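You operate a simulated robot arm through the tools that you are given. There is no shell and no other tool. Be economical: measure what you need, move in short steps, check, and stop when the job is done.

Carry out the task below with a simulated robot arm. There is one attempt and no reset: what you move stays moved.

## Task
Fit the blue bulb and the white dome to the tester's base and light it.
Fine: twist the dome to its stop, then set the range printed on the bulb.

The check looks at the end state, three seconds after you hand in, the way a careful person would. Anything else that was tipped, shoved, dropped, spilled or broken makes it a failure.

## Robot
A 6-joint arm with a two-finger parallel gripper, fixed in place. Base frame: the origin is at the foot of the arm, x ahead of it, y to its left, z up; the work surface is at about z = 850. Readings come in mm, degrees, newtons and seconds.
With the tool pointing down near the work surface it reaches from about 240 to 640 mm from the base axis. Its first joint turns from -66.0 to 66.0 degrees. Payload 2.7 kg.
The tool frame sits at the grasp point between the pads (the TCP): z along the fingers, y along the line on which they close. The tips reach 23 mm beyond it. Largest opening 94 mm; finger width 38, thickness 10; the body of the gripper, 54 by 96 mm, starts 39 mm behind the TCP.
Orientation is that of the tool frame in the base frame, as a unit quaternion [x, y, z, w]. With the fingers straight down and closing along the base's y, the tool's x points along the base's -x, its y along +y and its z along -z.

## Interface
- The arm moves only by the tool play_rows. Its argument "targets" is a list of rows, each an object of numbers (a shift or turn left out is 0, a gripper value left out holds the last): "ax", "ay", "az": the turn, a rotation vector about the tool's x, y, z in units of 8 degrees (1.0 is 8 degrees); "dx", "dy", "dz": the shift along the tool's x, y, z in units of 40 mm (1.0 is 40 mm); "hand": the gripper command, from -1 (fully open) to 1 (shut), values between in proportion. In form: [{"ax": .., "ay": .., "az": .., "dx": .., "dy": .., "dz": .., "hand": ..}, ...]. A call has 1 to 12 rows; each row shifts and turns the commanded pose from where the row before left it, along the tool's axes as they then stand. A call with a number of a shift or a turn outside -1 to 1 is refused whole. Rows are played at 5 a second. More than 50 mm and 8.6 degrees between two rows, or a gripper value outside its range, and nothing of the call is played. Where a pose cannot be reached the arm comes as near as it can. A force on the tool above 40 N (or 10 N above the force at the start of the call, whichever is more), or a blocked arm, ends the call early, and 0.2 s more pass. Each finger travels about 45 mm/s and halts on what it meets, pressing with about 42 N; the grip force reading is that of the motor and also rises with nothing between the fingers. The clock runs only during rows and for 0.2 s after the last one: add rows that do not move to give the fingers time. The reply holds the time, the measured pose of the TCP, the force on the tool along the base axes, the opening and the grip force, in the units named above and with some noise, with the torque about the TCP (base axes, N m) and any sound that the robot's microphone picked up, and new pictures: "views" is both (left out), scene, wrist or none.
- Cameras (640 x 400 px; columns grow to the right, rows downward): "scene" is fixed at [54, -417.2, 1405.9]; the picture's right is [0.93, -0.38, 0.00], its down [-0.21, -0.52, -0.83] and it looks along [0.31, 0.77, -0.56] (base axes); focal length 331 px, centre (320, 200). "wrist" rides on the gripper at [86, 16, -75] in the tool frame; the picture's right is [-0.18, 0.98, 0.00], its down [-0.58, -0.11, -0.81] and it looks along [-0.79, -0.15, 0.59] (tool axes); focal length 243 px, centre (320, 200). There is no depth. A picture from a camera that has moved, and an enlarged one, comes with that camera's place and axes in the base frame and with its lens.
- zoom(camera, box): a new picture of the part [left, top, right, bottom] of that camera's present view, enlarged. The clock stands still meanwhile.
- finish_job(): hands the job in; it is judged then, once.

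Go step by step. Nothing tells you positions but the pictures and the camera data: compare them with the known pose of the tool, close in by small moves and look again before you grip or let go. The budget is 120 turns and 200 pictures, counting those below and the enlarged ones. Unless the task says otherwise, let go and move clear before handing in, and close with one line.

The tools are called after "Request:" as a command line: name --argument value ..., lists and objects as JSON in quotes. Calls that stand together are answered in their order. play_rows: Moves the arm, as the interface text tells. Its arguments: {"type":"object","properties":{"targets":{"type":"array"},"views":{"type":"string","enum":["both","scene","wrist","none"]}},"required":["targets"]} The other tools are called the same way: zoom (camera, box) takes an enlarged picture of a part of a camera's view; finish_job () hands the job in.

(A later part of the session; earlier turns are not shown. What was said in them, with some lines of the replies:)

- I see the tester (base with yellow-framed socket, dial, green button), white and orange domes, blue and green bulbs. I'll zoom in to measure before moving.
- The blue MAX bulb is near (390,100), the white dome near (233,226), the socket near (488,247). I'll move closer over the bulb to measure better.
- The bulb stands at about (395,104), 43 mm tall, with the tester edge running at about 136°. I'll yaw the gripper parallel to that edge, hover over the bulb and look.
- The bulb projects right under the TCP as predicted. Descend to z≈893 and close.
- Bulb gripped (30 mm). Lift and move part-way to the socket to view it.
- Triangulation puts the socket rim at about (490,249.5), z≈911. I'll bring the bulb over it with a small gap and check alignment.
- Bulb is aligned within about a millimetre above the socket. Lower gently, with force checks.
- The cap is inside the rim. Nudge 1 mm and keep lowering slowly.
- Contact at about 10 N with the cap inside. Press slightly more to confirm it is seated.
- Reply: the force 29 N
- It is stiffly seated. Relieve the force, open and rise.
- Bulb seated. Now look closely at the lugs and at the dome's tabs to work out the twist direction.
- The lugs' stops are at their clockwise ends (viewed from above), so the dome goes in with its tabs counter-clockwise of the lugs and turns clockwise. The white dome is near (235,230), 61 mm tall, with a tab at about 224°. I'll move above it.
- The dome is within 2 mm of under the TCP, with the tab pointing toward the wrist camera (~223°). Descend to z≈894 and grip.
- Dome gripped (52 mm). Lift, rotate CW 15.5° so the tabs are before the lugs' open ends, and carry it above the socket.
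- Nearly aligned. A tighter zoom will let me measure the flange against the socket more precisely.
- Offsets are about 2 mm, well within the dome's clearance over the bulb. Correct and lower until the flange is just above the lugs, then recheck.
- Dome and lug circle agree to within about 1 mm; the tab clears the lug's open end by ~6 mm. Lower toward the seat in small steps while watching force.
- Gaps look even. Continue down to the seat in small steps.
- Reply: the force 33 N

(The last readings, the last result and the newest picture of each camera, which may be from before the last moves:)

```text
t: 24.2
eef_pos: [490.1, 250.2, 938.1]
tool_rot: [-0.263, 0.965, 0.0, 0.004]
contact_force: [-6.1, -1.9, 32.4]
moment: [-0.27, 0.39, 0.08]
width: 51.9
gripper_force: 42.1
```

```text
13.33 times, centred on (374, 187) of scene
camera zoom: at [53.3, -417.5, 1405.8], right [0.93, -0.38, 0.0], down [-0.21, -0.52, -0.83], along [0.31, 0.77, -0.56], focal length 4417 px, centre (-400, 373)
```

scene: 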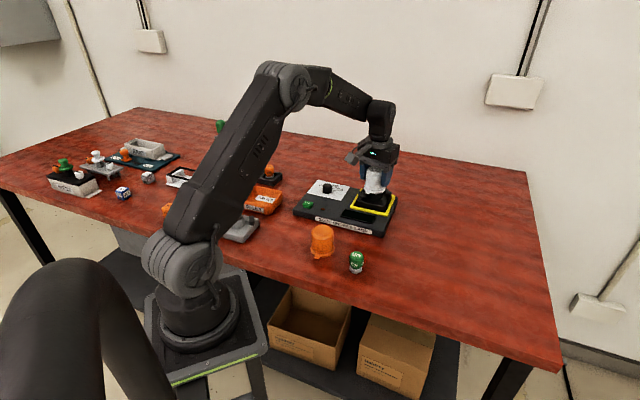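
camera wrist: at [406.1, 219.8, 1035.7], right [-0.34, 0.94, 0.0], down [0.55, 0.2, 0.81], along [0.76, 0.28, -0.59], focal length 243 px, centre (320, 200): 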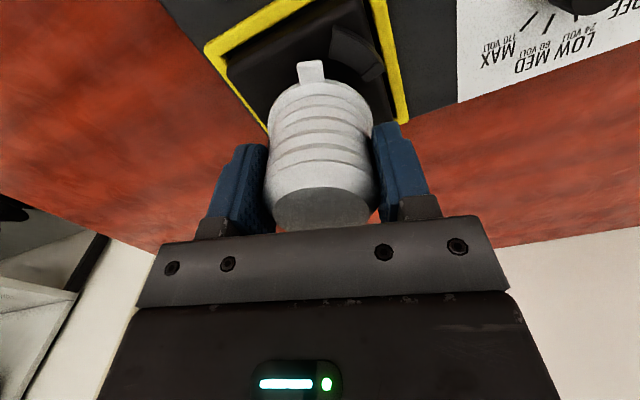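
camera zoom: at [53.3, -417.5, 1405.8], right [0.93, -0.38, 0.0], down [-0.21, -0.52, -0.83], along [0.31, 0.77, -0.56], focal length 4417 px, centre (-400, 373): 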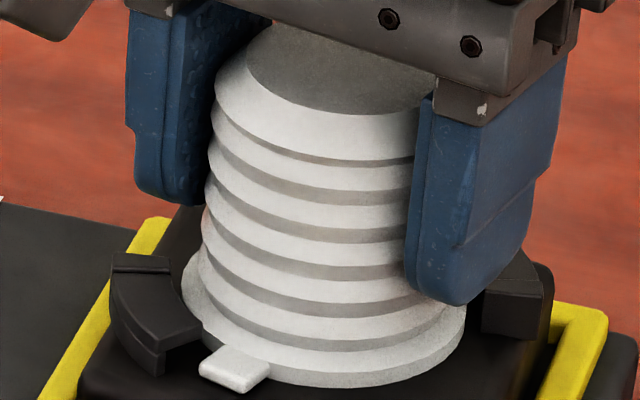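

There's firm contact at z≈938. I'll check whether the flange sits flat on the block.

Request:
zoom --camera "scene" --box '[358, 188, 376, 204]'

Request:
zoom --camera "scene" --box '[376, 186, 394, 202]'

Request:
zoom --camera "wrist" --box '[240, 20, 400, 120]'

```text
16.00 times, centred on (367, 196) of scene
camera zoom: at [53.3, -417.5, 1405.8], right [0.93, -0.38, 0.0], down [-0.21, -0.52, -0.83], along [0.31, 0.77, -0.56], focal length 5300 px, centre (-432, 264)
```

zoom: 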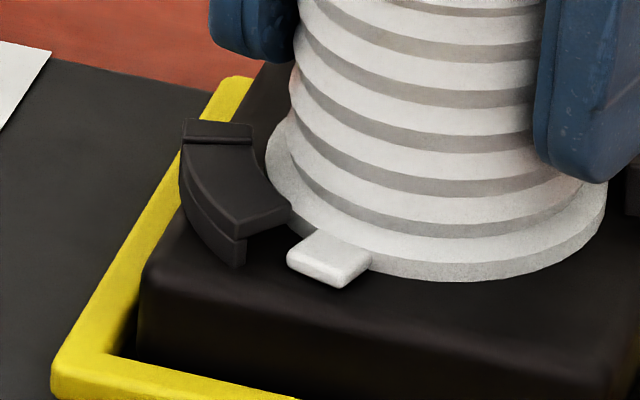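

```text
16.00 times, centred on (385, 194) of scene
camera zoom: at [53.3, -417.5, 1405.8], right [0.93, -0.38, 0.0], down [-0.21, -0.52, -0.83], along [0.31, 0.77, -0.56], focal length 5300 px, centre (-720, 296)
```

zoom: 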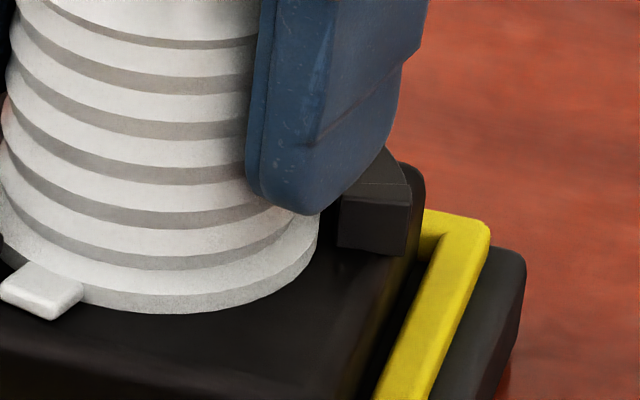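

```text
4.00 times, centred on (320, 70) of wrist
camera zoom: at [407.0, 219.7, 1010.7], right [-0.34, 0.94, 0.0], down [0.55, 0.2, 0.81], along [0.76, 0.28, -0.58], focal length 970 px, centre (320, 720)
```

zoom: 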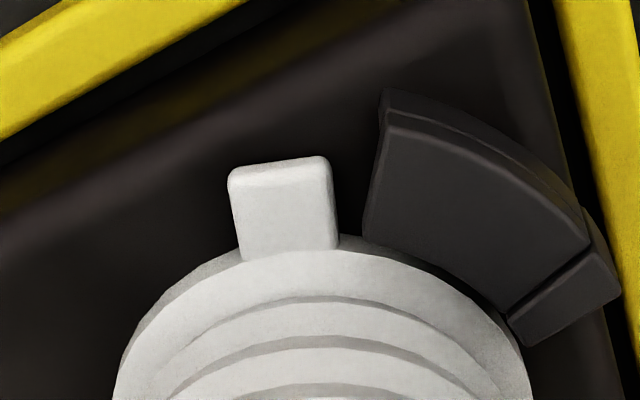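

It's seated flat with the tab just before the lug opening. Ease the downforce and start twisting clockwise.

Request:
play_rows --targets '[{"dz": -0.06}, {}, {"az": 0.5}, {"az": 0.5}, {"az": 0.5}, {"az": 0.5}, {}]' --views "none"

Request:
zoom --camera "scene" --box '[354, 172, 394, 202]'

Request:
zoom --camera "wrist" --box '[240, 20, 400, 120]'

```text
t: 25.8
eef_pos: [489.4, 247.9, 936.7]
tool_rot: [-0.126, 0.992, 0.001, 0.002]
contact_force: [4.0, 0.4, 21.2]
moment: [-0.1, -0.16, 0.07]
width: 51.9
gripper_force: 42.2
```

```text
13.33 times, centred on (374, 187) of scene
camera zoom: at [53.8, -417.3, 1405.8], right [0.93, -0.38, 0.0], down [-0.21, -0.52, -0.83], along [0.31, 0.77, -0.56], focal length 4417 px, centre (-400, 373)
```

zoom: 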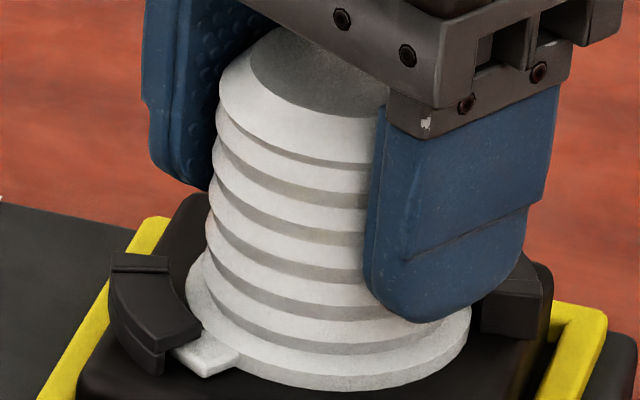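

```text
4.00 times, centred on (320, 70) of wrist
camera zoom: at [402.3, 242.9, 1010.9], right [-0.07, 1.0, 0.0], down [0.59, 0.04, 0.81], along [0.81, 0.06, -0.59], focal length 970 px, centre (320, 720)
```

zoom: 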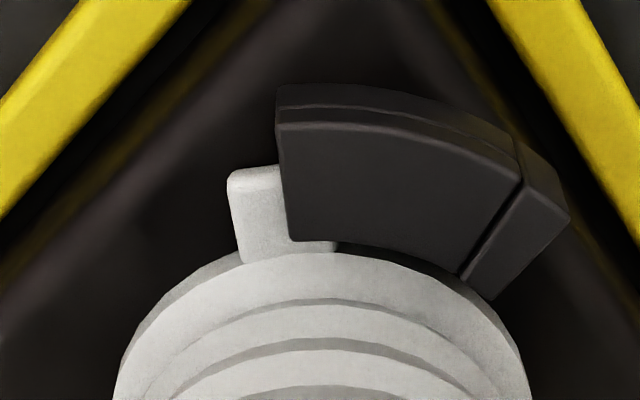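

The tab is sliding under the lug roof. Continue twisting.

Request:
play_rows --targets '[{"az": 0.5, "dz": -0.02}, {"az": 0.5}, {"az": 0.5}, {"az": 0.5}, {"az": 0.5}, {"az": 0.5}, {}]' --views "none"

Request:
zoom --camera "wrist" --box '[240, 20, 400, 120]'

```text
t: 27.4
eef_pos: [490.3, 251.0, 937.8]
tool_rot: [0.083, 0.997, 0.0, 0.001]
contact_force: [0.6, 2.9, 16.6]
moment: [0.01, -0.13, 0.03]
width: 52.2
gripper_force: 42.2
```

```text
4.00 times, centred on (320, 70) of wrist
camera zoom: at [406.6, 280.4, 1011.0], right [0.34, 0.94, 0.0], down [0.55, -0.21, 0.81], along [0.76, -0.28, -0.59], focal length 970 px, centre (320, 720)
```

zoom: 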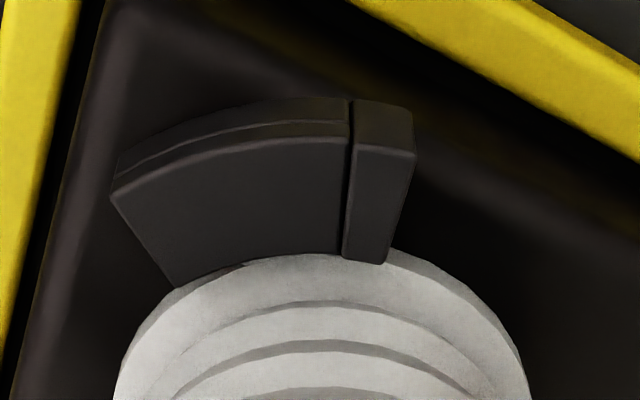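

The tab (fixed in this view at x≈230–335) is nearly at the stop seam (x≈343). Twist on gently until torque builds.

Request:
play_rows --targets '[{"az": 0.25}, {"az": 0.25}, {"az": 0.25}, {}]' --views "none"

Request:
zoom --camera "wrist" --box '[240, 20, 400, 120]'

```text
t: 28.4
eef_pos: [488.5, 248.8, 936.9]
tool_rot: [0.134, 0.991, 0.001, 0.001]
contact_force: [-2.2, 0.8, 16.3]
moment: [-0.15, -0.16, 0.75]
width: 52.1
gripper_force: 41.8
```

```text
4.00 times, centred on (320, 70) of wrist
camera zoom: at [409.9, 288.5, 1010.8], right [0.44, 0.9, 0.0], down [0.53, -0.26, 0.81], along [0.73, -0.35, -0.59], focal length 970 px, centre (320, 720)
```

zoom: 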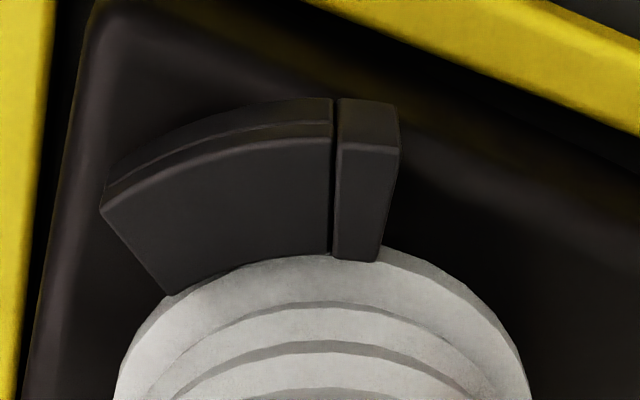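

Torque jumped to 0.75 N·m, so the stop is reached. One more small twist to confirm.

Request:
play_rows --targets '[{"az": 0.2}, {}]' --views "none"

```text
t: 29.0
eef_pos: [487.7, 250.4, 937.5]
tool_rot: [0.149, 0.989, 0.001, 0.0]
contact_force: [-1.5, -0.7, 11.2]
moment: [-0.09, -0.11, 0.65]
width: 52.3
gripper_force: 41.8
```

Torque is saturated: the dome is at its stop. Release, rise and look.

Request:
play_rows --targets '[{"dz": -0.03}, {"hand": -0.7}, {}, {}, {"dz": -0.5}, {"dz": -1}, {"dz": -1}, {"dz": -0.5}, {}]'

Request:
zoom --camera "scene" --box '[354, 172, 394, 202]'

Request:
zoom --camera "scene" --box '[295, 170, 359, 218]'

Request:
zoom --camera "scene" --box '[314, 178, 346, 200]'

```text
t: 31.0
eef_pos: [487.5, 249.6, 1057.1]
tool_rot: [0.147, 0.989, 0.001, 0.001]
contact_force: [-0.7, 0.0, -0.7]
moment: [0.01, -0.02, 0.03]
width: 79.8
gripper_force: 0.1
camera wrist: at [410.2, 290.6, 1131.0], right [0.46, 0.89, 0.0], down [0.52, -0.28, 0.81], along [0.72, -0.37, -0.59], focal length 243 px, centre (320, 200)
```

scene: 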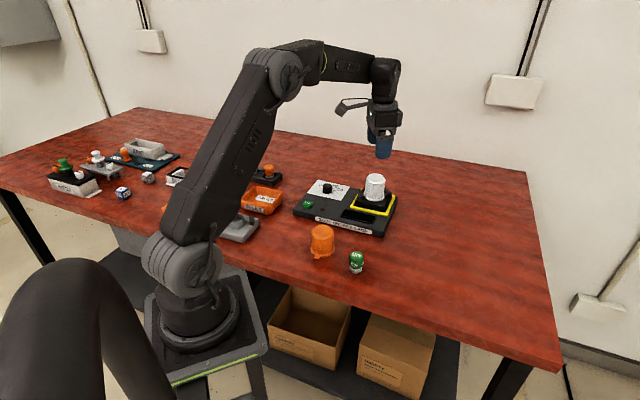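
wrist: 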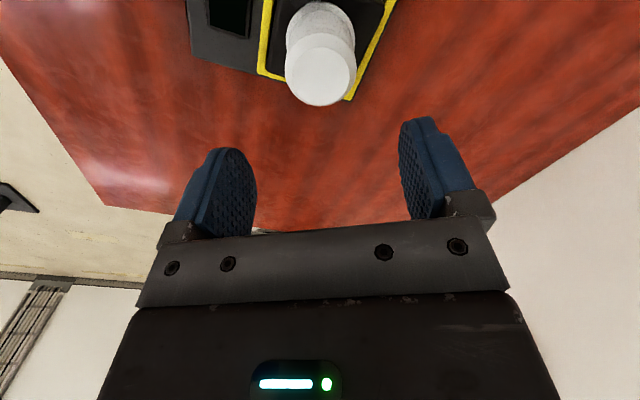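

```text
13.33 times, centred on (374, 187) of scene
camera zoom: at [54.0, -417.2, 1405.9], right [0.93, -0.38, 0.0], down [-0.21, -0.52, -0.83], along [0.31, 0.77, -0.56], focal length 4417 px, centre (-400, 373)
```

zoom: 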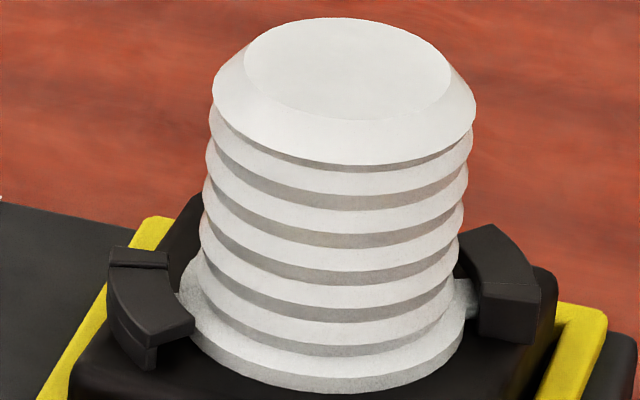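

```text
8.33 times, centred on (327, 194) of scene
camera zoom: at [54.0, -417.2, 1405.9], right [0.93, -0.38, 0.0], down [-0.21, -0.52, -0.83], along [0.31, 0.77, -0.56], focal length 2760 px, centre (262, 250)
```

zoom: 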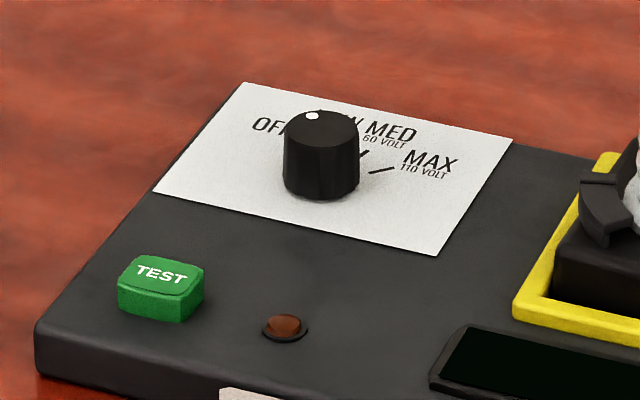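

```text
16.00 times, centred on (330, 189) of scene
camera zoom: at [54.0, -417.2, 1405.9], right [0.93, -0.38, 0.0], down [-0.21, -0.52, -0.83], along [0.31, 0.77, -0.56], focal length 5300 px, centre (160, 376)
```

zoom: 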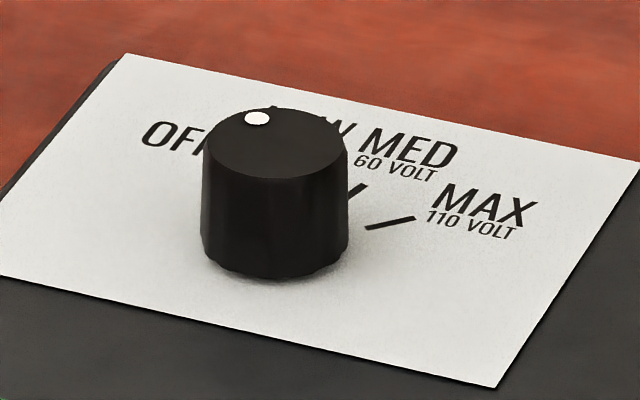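

The dome is locked under both lugs. Next is the dial: its white dot points to OFF and must turn clockwise to MAX. Move over to view the knob.

Request:
play_rows --targets '[{"dx": 0.85, "dy": 0.167}, {"dx": 0.85, "dy": 0.167}, {"dx": 0.85, "dy": 0.167}, {"dx": 0.85, "dy": 0.167}, {"az": -0.98, "dz": 0.35}, {"az": -0.98, "dz": 0.35}, {"az": -0.98, "dz": 0.35}, {"az": -0.98, "dz": 0.35}, {"az": -0.98}, {"az": -0.98}, {}]'

Request:
zoom --camera "wrist" --box '[220, 0, 460, 150]'

```text
t: 33.4
eef_pos: [367.5, 315.8, 1002.1]
tool_rot: [-0.26, 0.966, 0.0, 0.001]
contact_force: [0.1, -0.4, 0.1]
moment: [-0.02, -0.02, 0.01]
width: 79.8
gripper_force: 0.0
camera wrist: at [284.5, 285.8, 1075.3], right [-0.33, 0.94, 0.0], down [0.56, 0.2, 0.81], along [0.76, 0.27, -0.59], focal length 243 px, centre (320, 200)
```

scene: 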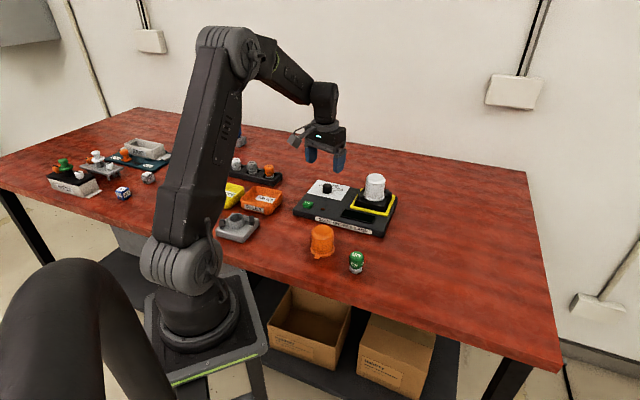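
wrist: 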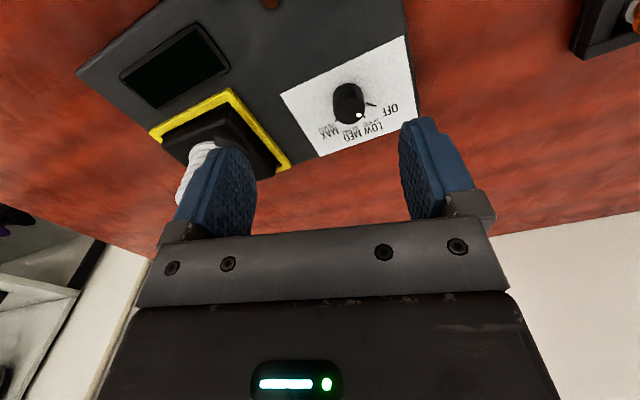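

```text
2.67 times, centred on (340, 75) of wrist
camera zoom: at [284.5, 285.8, 1075.3], right [-0.33, 0.94, 0.0], down [0.56, 0.2, 0.81], along [0.76, 0.27, -0.59], focal length 647 px, centre (267, 533)
```

zoom: 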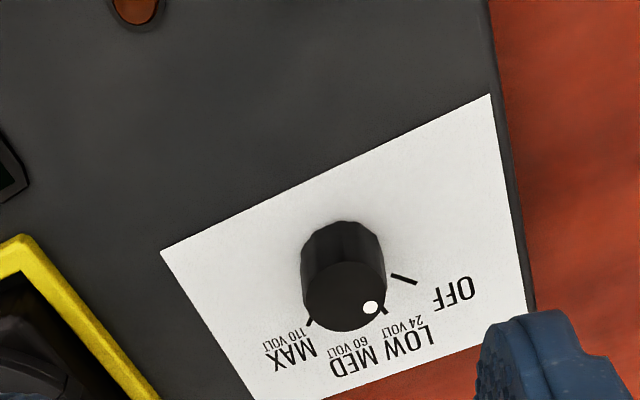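

The knob is at about (390,350.5), top z≈894, with the OFF→MAX span about 90° clockwise. Pre-rotate the gripper to +75° and hover above the knob.

Request:
play_rows --targets '[{"az": -0.94}, {"az": -0.94}, {"az": -0.94}, {"az": -0.94}, {"az": -0.94}, {"az": -0.94, "hand": -0.17}, {"dx": -0.49, "dy": -0.16}, {"dx": -0.49, "dy": -0.16}, {"dz": 0.7}, {"dz": 0.8}, {}]'

Request:
zoom --camera "wrist" --box '[220, 30, 420, 155]'

Request:
zoom --camera "scene" --box '[298, 165, 362, 205]'

```text
t: 35.8
eef_pos: [388.2, 350.4, 941.5]
tool_rot: [-0.609, 0.793, 0.0, 0.001]
contact_force: [0.0, 1.0, 0.1]
moment: [-0.01, -0.01, -0.01]
width: 55.1
gripper_force: 0.0
camera wrist: at [351.5, 270.4, 1015.0], right [-0.9, 0.43, 0.0], down [0.25, 0.53, 0.81], along [0.35, 0.73, -0.59], focal length 243 px, centre (320, 200)
```

scene: 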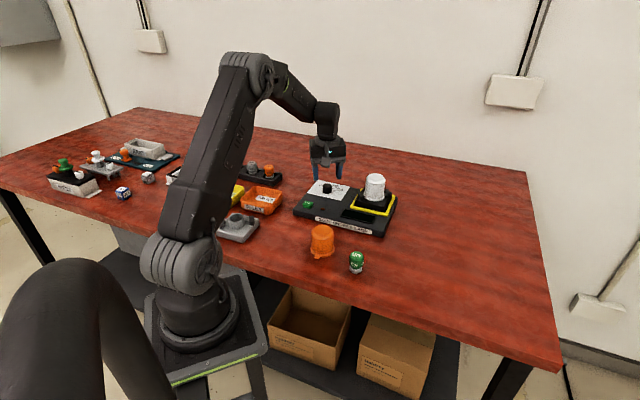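
wrist: 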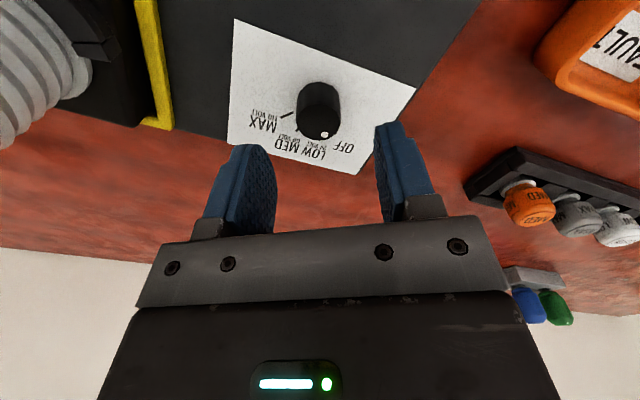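

```text
3.20 times, centred on (320, 92) of wrist
camera zoom: at [351.5, 270.4, 1015.0], right [-0.9, 0.43, 0.0], down [0.25, 0.53, 0.81], along [0.35, 0.73, -0.59], focal length 776 px, centre (320, 544)
```

zoom: 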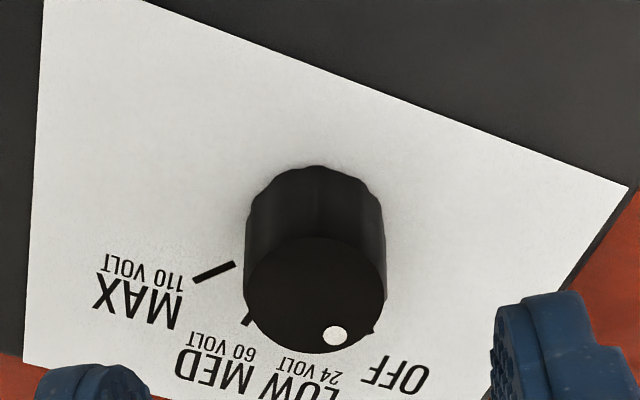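

```text
10.00 times, centred on (330, 185) of scene
camera zoom: at [54.0, -417.2, 1405.9], right [0.93, -0.38, 0.0], down [-0.21, -0.52, -0.83], along [0.31, 0.77, -0.56], focal length 3313 px, centre (220, 350)
```

zoom: 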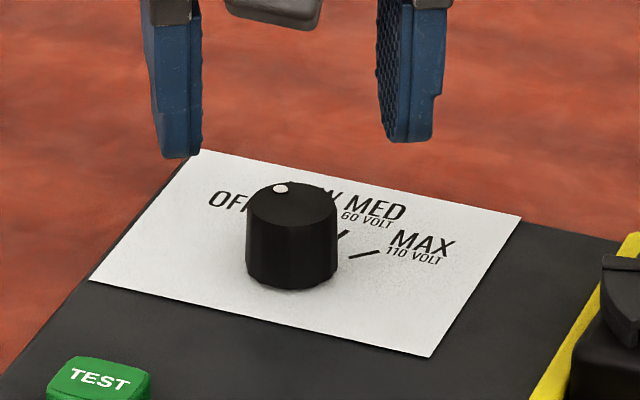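

Knob is under the gripper within 2–3 mm. MAX lies about 84° clockwise from the dot. Correct, descend, and grip the knob.

Request:
play_rows --targets '[{"dx": -0.05, "dy": -0.02, "dz": 0.3}, {"dz": 0.4}, {"dz": 0.25}, {"dz": 0.06}, {}, {"hand": 1}, {}, {}, {}]'

Request:
zoom --camera "wrist" --box '[220, 50, 420, 175]'

```text
t: 37.8
eef_pos: [390.3, 352.2, 900.3]
tool_rot: [-0.61, 0.792, 0.0, 0.0]
contact_force: [-8.1, 1.7, 0.5]
moment: [-0.03, 0.24, -0.05]
width: 26.6
gripper_force: 44.9
camera wrist: at [352.9, 271.9, 974.7], right [-0.9, 0.43, 0.0], down [0.25, 0.53, 0.81], along [0.35, 0.73, -0.59], focal length 243 px, centre (320, 200)
```

scene: 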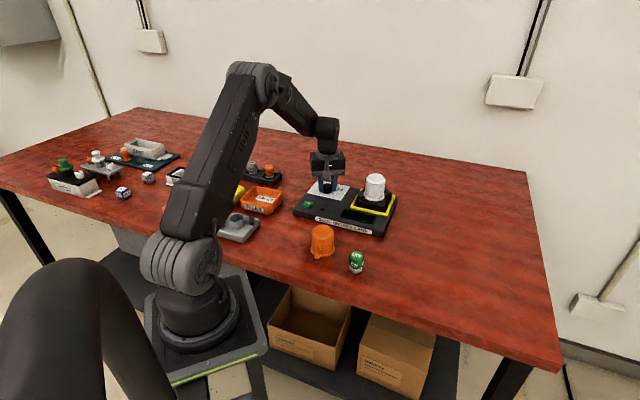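
wrist: 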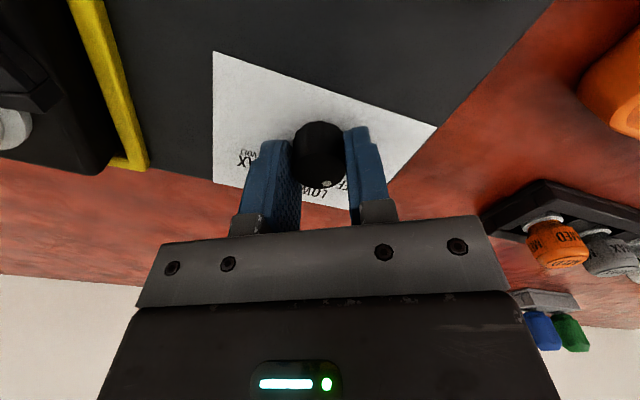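

```text
3.20 times, centred on (320, 112) of wrist
camera zoom: at [352.9, 271.9, 974.7], right [-0.9, 0.43, 0.0], down [0.25, 0.53, 0.81], along [0.35, 0.73, -0.59], focal length 776 px, centre (320, 480)
```

zoom: 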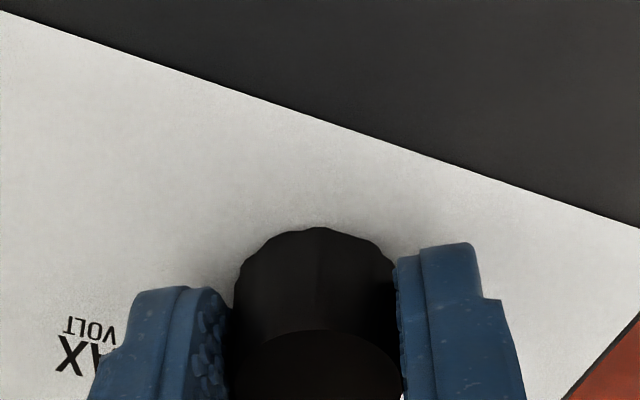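

Gripped; relieve the 8 N side load by a small shift, then turn clockwise in small rows.

Request:
play_rows --targets '[{"dy": 0.02}, {}, {"az": 0.5}, {"az": 0.5}, {"az": 0.5}, {"az": 0.5}, {"az": 0.5}, {}]' --views "wrist"

```text
t: 39.6
eef_pos: [390.8, 351.6, 900.6]
tool_rot: [-0.462, 0.887, 0.0, 0.002]
contact_force: [6.8, -8.9, -8.1]
moment: [0.6, -0.65, -0.03]
width: 26.6
gripper_force: 45.1
camera wrist: at [328.2, 289.6, 974.7], right [-0.7, 0.71, 0.0], down [0.42, 0.41, 0.81], along [0.58, 0.56, -0.59], focal length 243 px, centre (320, 200)
```

wrist: 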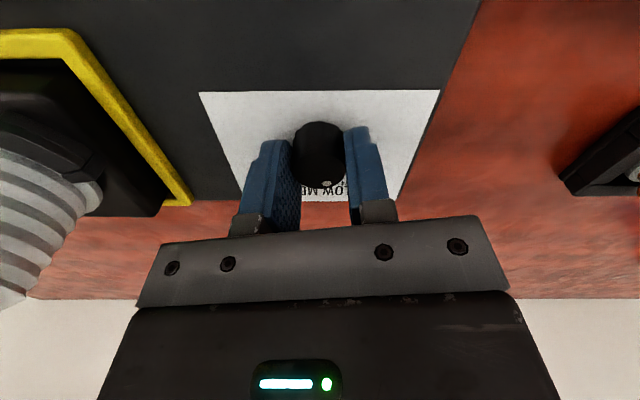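

The knob turns with the gripper (dot unchanged in the hand view). Ease the side load and keep turning.

Request:
play_rows --targets '[{"dy": -0.02}, {}, {"az": 0.5}, {"az": 0.5}, {"az": 0.5}, {"az": 0.5}, {"az": 0.5}, {}]' --views "none"

```text
t: 41.4
eef_pos: [391.0, 351.3, 901.1]
tool_rot: [-0.301, 0.954, 0.001, 0.002]
contact_force: [10.2, -5.1, -13.6]
moment: [0.51, -0.94, -0.01]
width: 26.5
gripper_force: 44.7
```

Request:
play_rows --targets '[{"dy": -0.025, "dx": -0.015, "dz": 0.03}, {}, {"az": 0.5}, {"az": 0.5}, {"az": 0.5}, {"az": 0.5}, {"az": 0.5}, {}]' --views "both"

```text
t: 43.2
eef_pos: [390.7, 350.6, 901.6]
tool_rot: [-0.131, 0.991, 0.001, 0.0]
contact_force: [-6.9, -17.4, 14.7]
moment: [-0.37, 0.56, 0.05]
width: 26.2
gripper_force: 45.2
camera wrist: at [304.1, 343.5, 974.7], right [-0.08, 1.0, 0.0], down [0.59, 0.05, 0.81], along [0.8, 0.06, -0.59], focal length 243 px, centre (320, 200)
```

scene: 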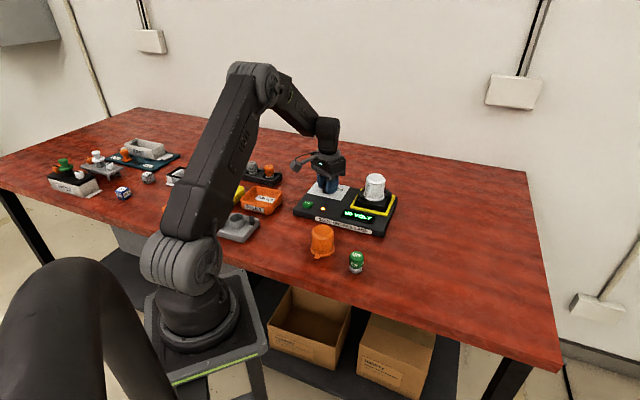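
wrist: 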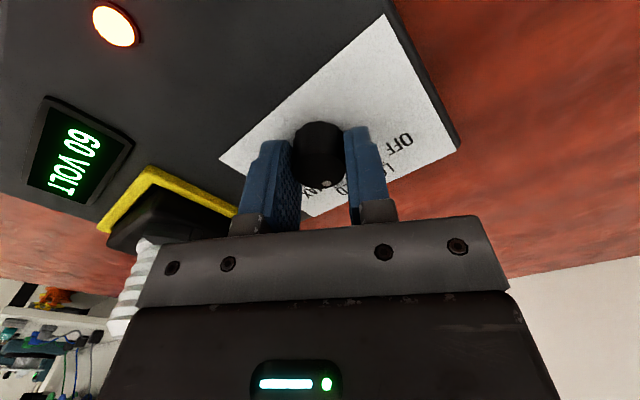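

The display reads "60 VOLT" (MED) after 60°, so detents are 30° apart. Ease the loads and turn a further 28°.

Request:
play_rows --targets '[{"dy": -0.03, "dx": 0.02, "dz": -0.025}, {}, {"az": 0.5}, {"az": 0.5}, {"az": 0.5}, {"az": 0.5}, {"az": 0.5}, {"az": 0.5}, {"az": 0.5}, {}]' --views "scene"

Request:
zoom --camera "scene" --box '[295, 165, 395, 240]'

Request:
zoom --camera "wrist" --box '[220, 50, 420, 200]'

```text
t: 45.4
eef_pos: [392.0, 348.4, 901.3]
tool_rot: [0.112, 0.994, 0.001, 0.001]
contact_force: [13.2, 4.7, -18.9]
moment: [0.13, -0.84, -0.04]
width: 26.7
gripper_force: 44.7
```

scene: 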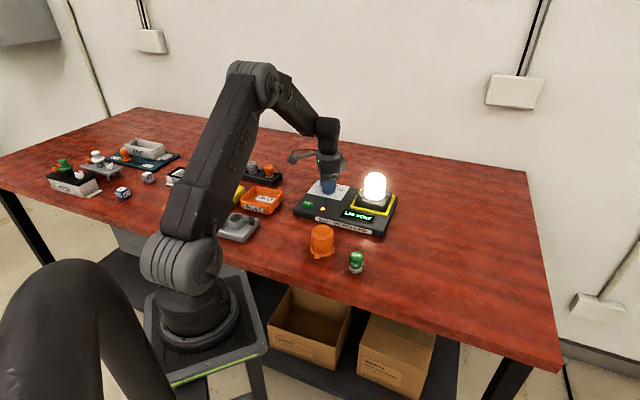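

```text
5.33 times, centred on (345, 202) of scene
camera zoom: at [54.5, -416.9, 1405.9], right [0.93, -0.38, 0.0], down [-0.21, -0.52, -0.83], along [0.31, 0.77, -0.56], focal length 1767 px, centre (187, 187)
```

zoom: 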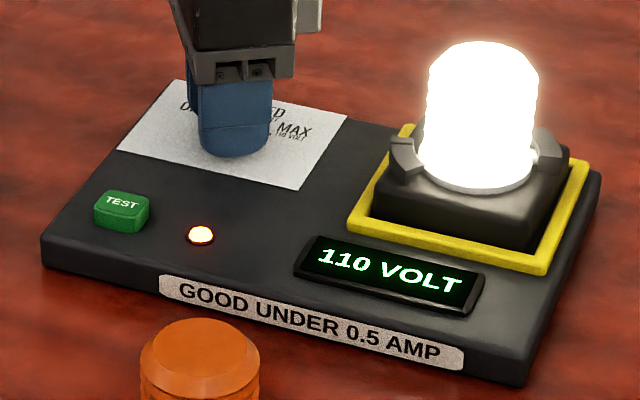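

```text
2.67 times, centred on (320, 125) of wrist
camera zoom: at [311.1, 384.4, 974.8], right [0.4, 0.92, 0.0], down [0.54, -0.24, 0.81], along [0.74, -0.32, -0.59], focal length 647 px, centre (320, 400)
```

zoom: 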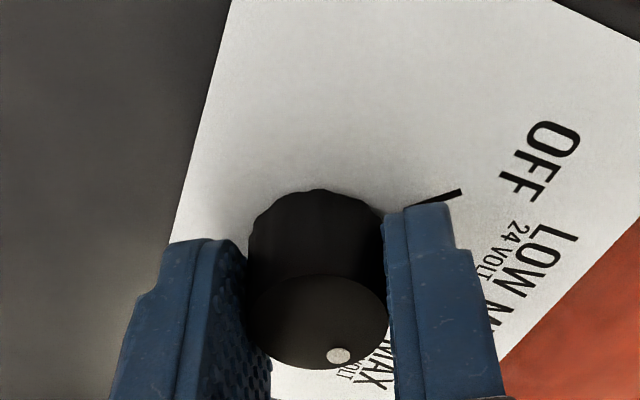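

Lit: display shows 110 VOLT and the dome glows. Ease loads, release the knob, rise and check the dot against MAX.

Request:
play_rows --targets '[{"dx": -0.02, "dy": 0.015, "dz": 0.03}, {}, {"hand": -0.17}, {}, {}, {"dz": -0.5}, {"dz": -1}, {"dz": -1}, {"dz": -1}, {"dx": 1}, {"dx": 1}, {}]'

Request:
zoom --camera "scene" --box '[295, 165, 395, 240]'

Request:
zoom --camera "scene" --box '[314, 178, 346, 200]'

```text
t: 48.0
eef_pos: [312.8, 368.8, 1041.2]
tool_rot: [0.112, 0.994, 0.001, 0.001]
contact_force: [-1.0, 0.5, -0.8]
moment: [0.0, -0.02, -0.01]
width: 54.8
gripper_force: 0.2
camera wrist: at [233.0, 403.0, 1115.4], right [0.4, 0.92, 0.0], down [0.54, -0.24, 0.81], along [0.74, -0.32, -0.59], focal length 243 px, centre (320, 200)
```

scene: 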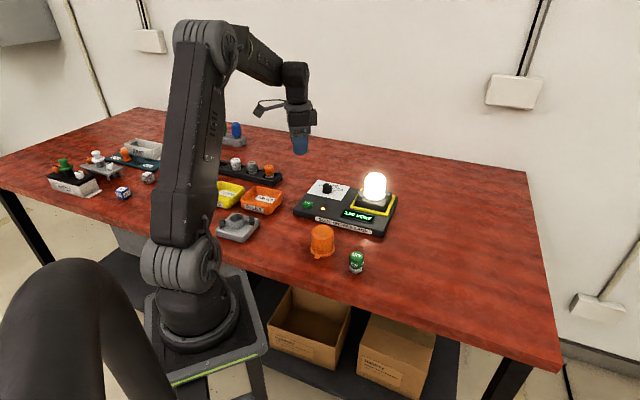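
wrist: 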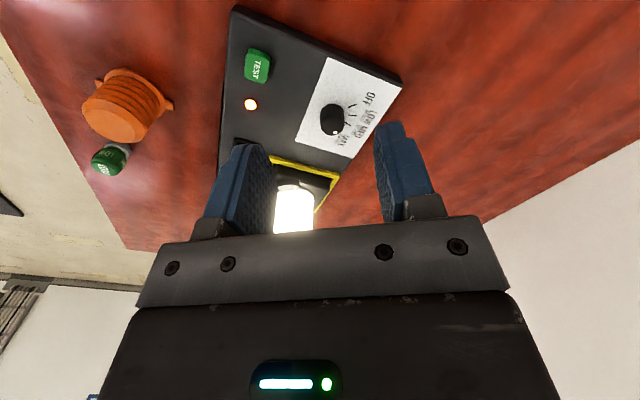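

```text
5.33 times, centred on (345, 202) of scene
camera zoom: at [54.0, -417.2, 1405.9], right [0.93, -0.38, 0.0], down [-0.21, -0.52, -0.83], along [0.31, 0.77, -0.56], focal length 1767 px, centre (187, 187)
```

zoom: 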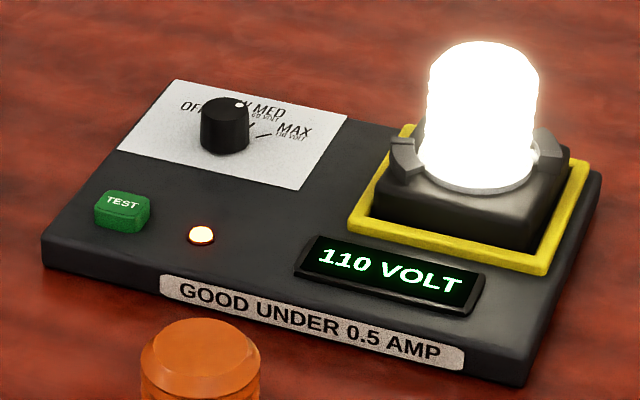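

```text
16.00 times, centred on (330, 189) of scene
camera zoom: at [54.0, -417.2, 1405.9], right [0.93, -0.38, 0.0], down [-0.21, -0.52, -0.83], along [0.31, 0.77, -0.56], focal length 5300 px, centre (160, 376)
```

zoom: 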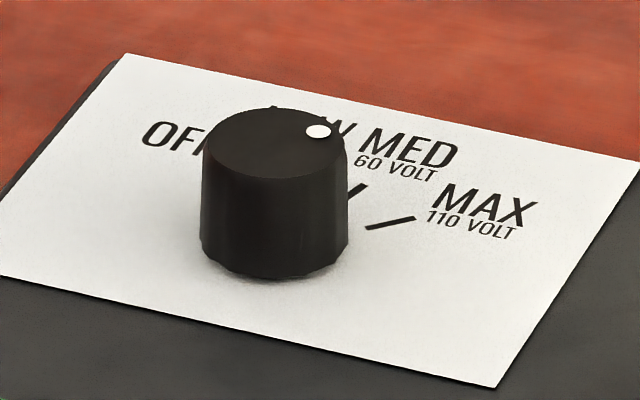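

The bulb is lit through the white dome, which is locked under both lugs. The dial dot is on MAX, the display reads 110 VOLT, nothing else has moved, and the arm is clear, so I'm handing in.

Request:
finish_job

```text
The job is handed in.
```

The blue MAX bulb and the white dome are fitted to the tester's base, the dome is twisted to its stop, the range is set to MAX (110 V), and the lamp is lit.
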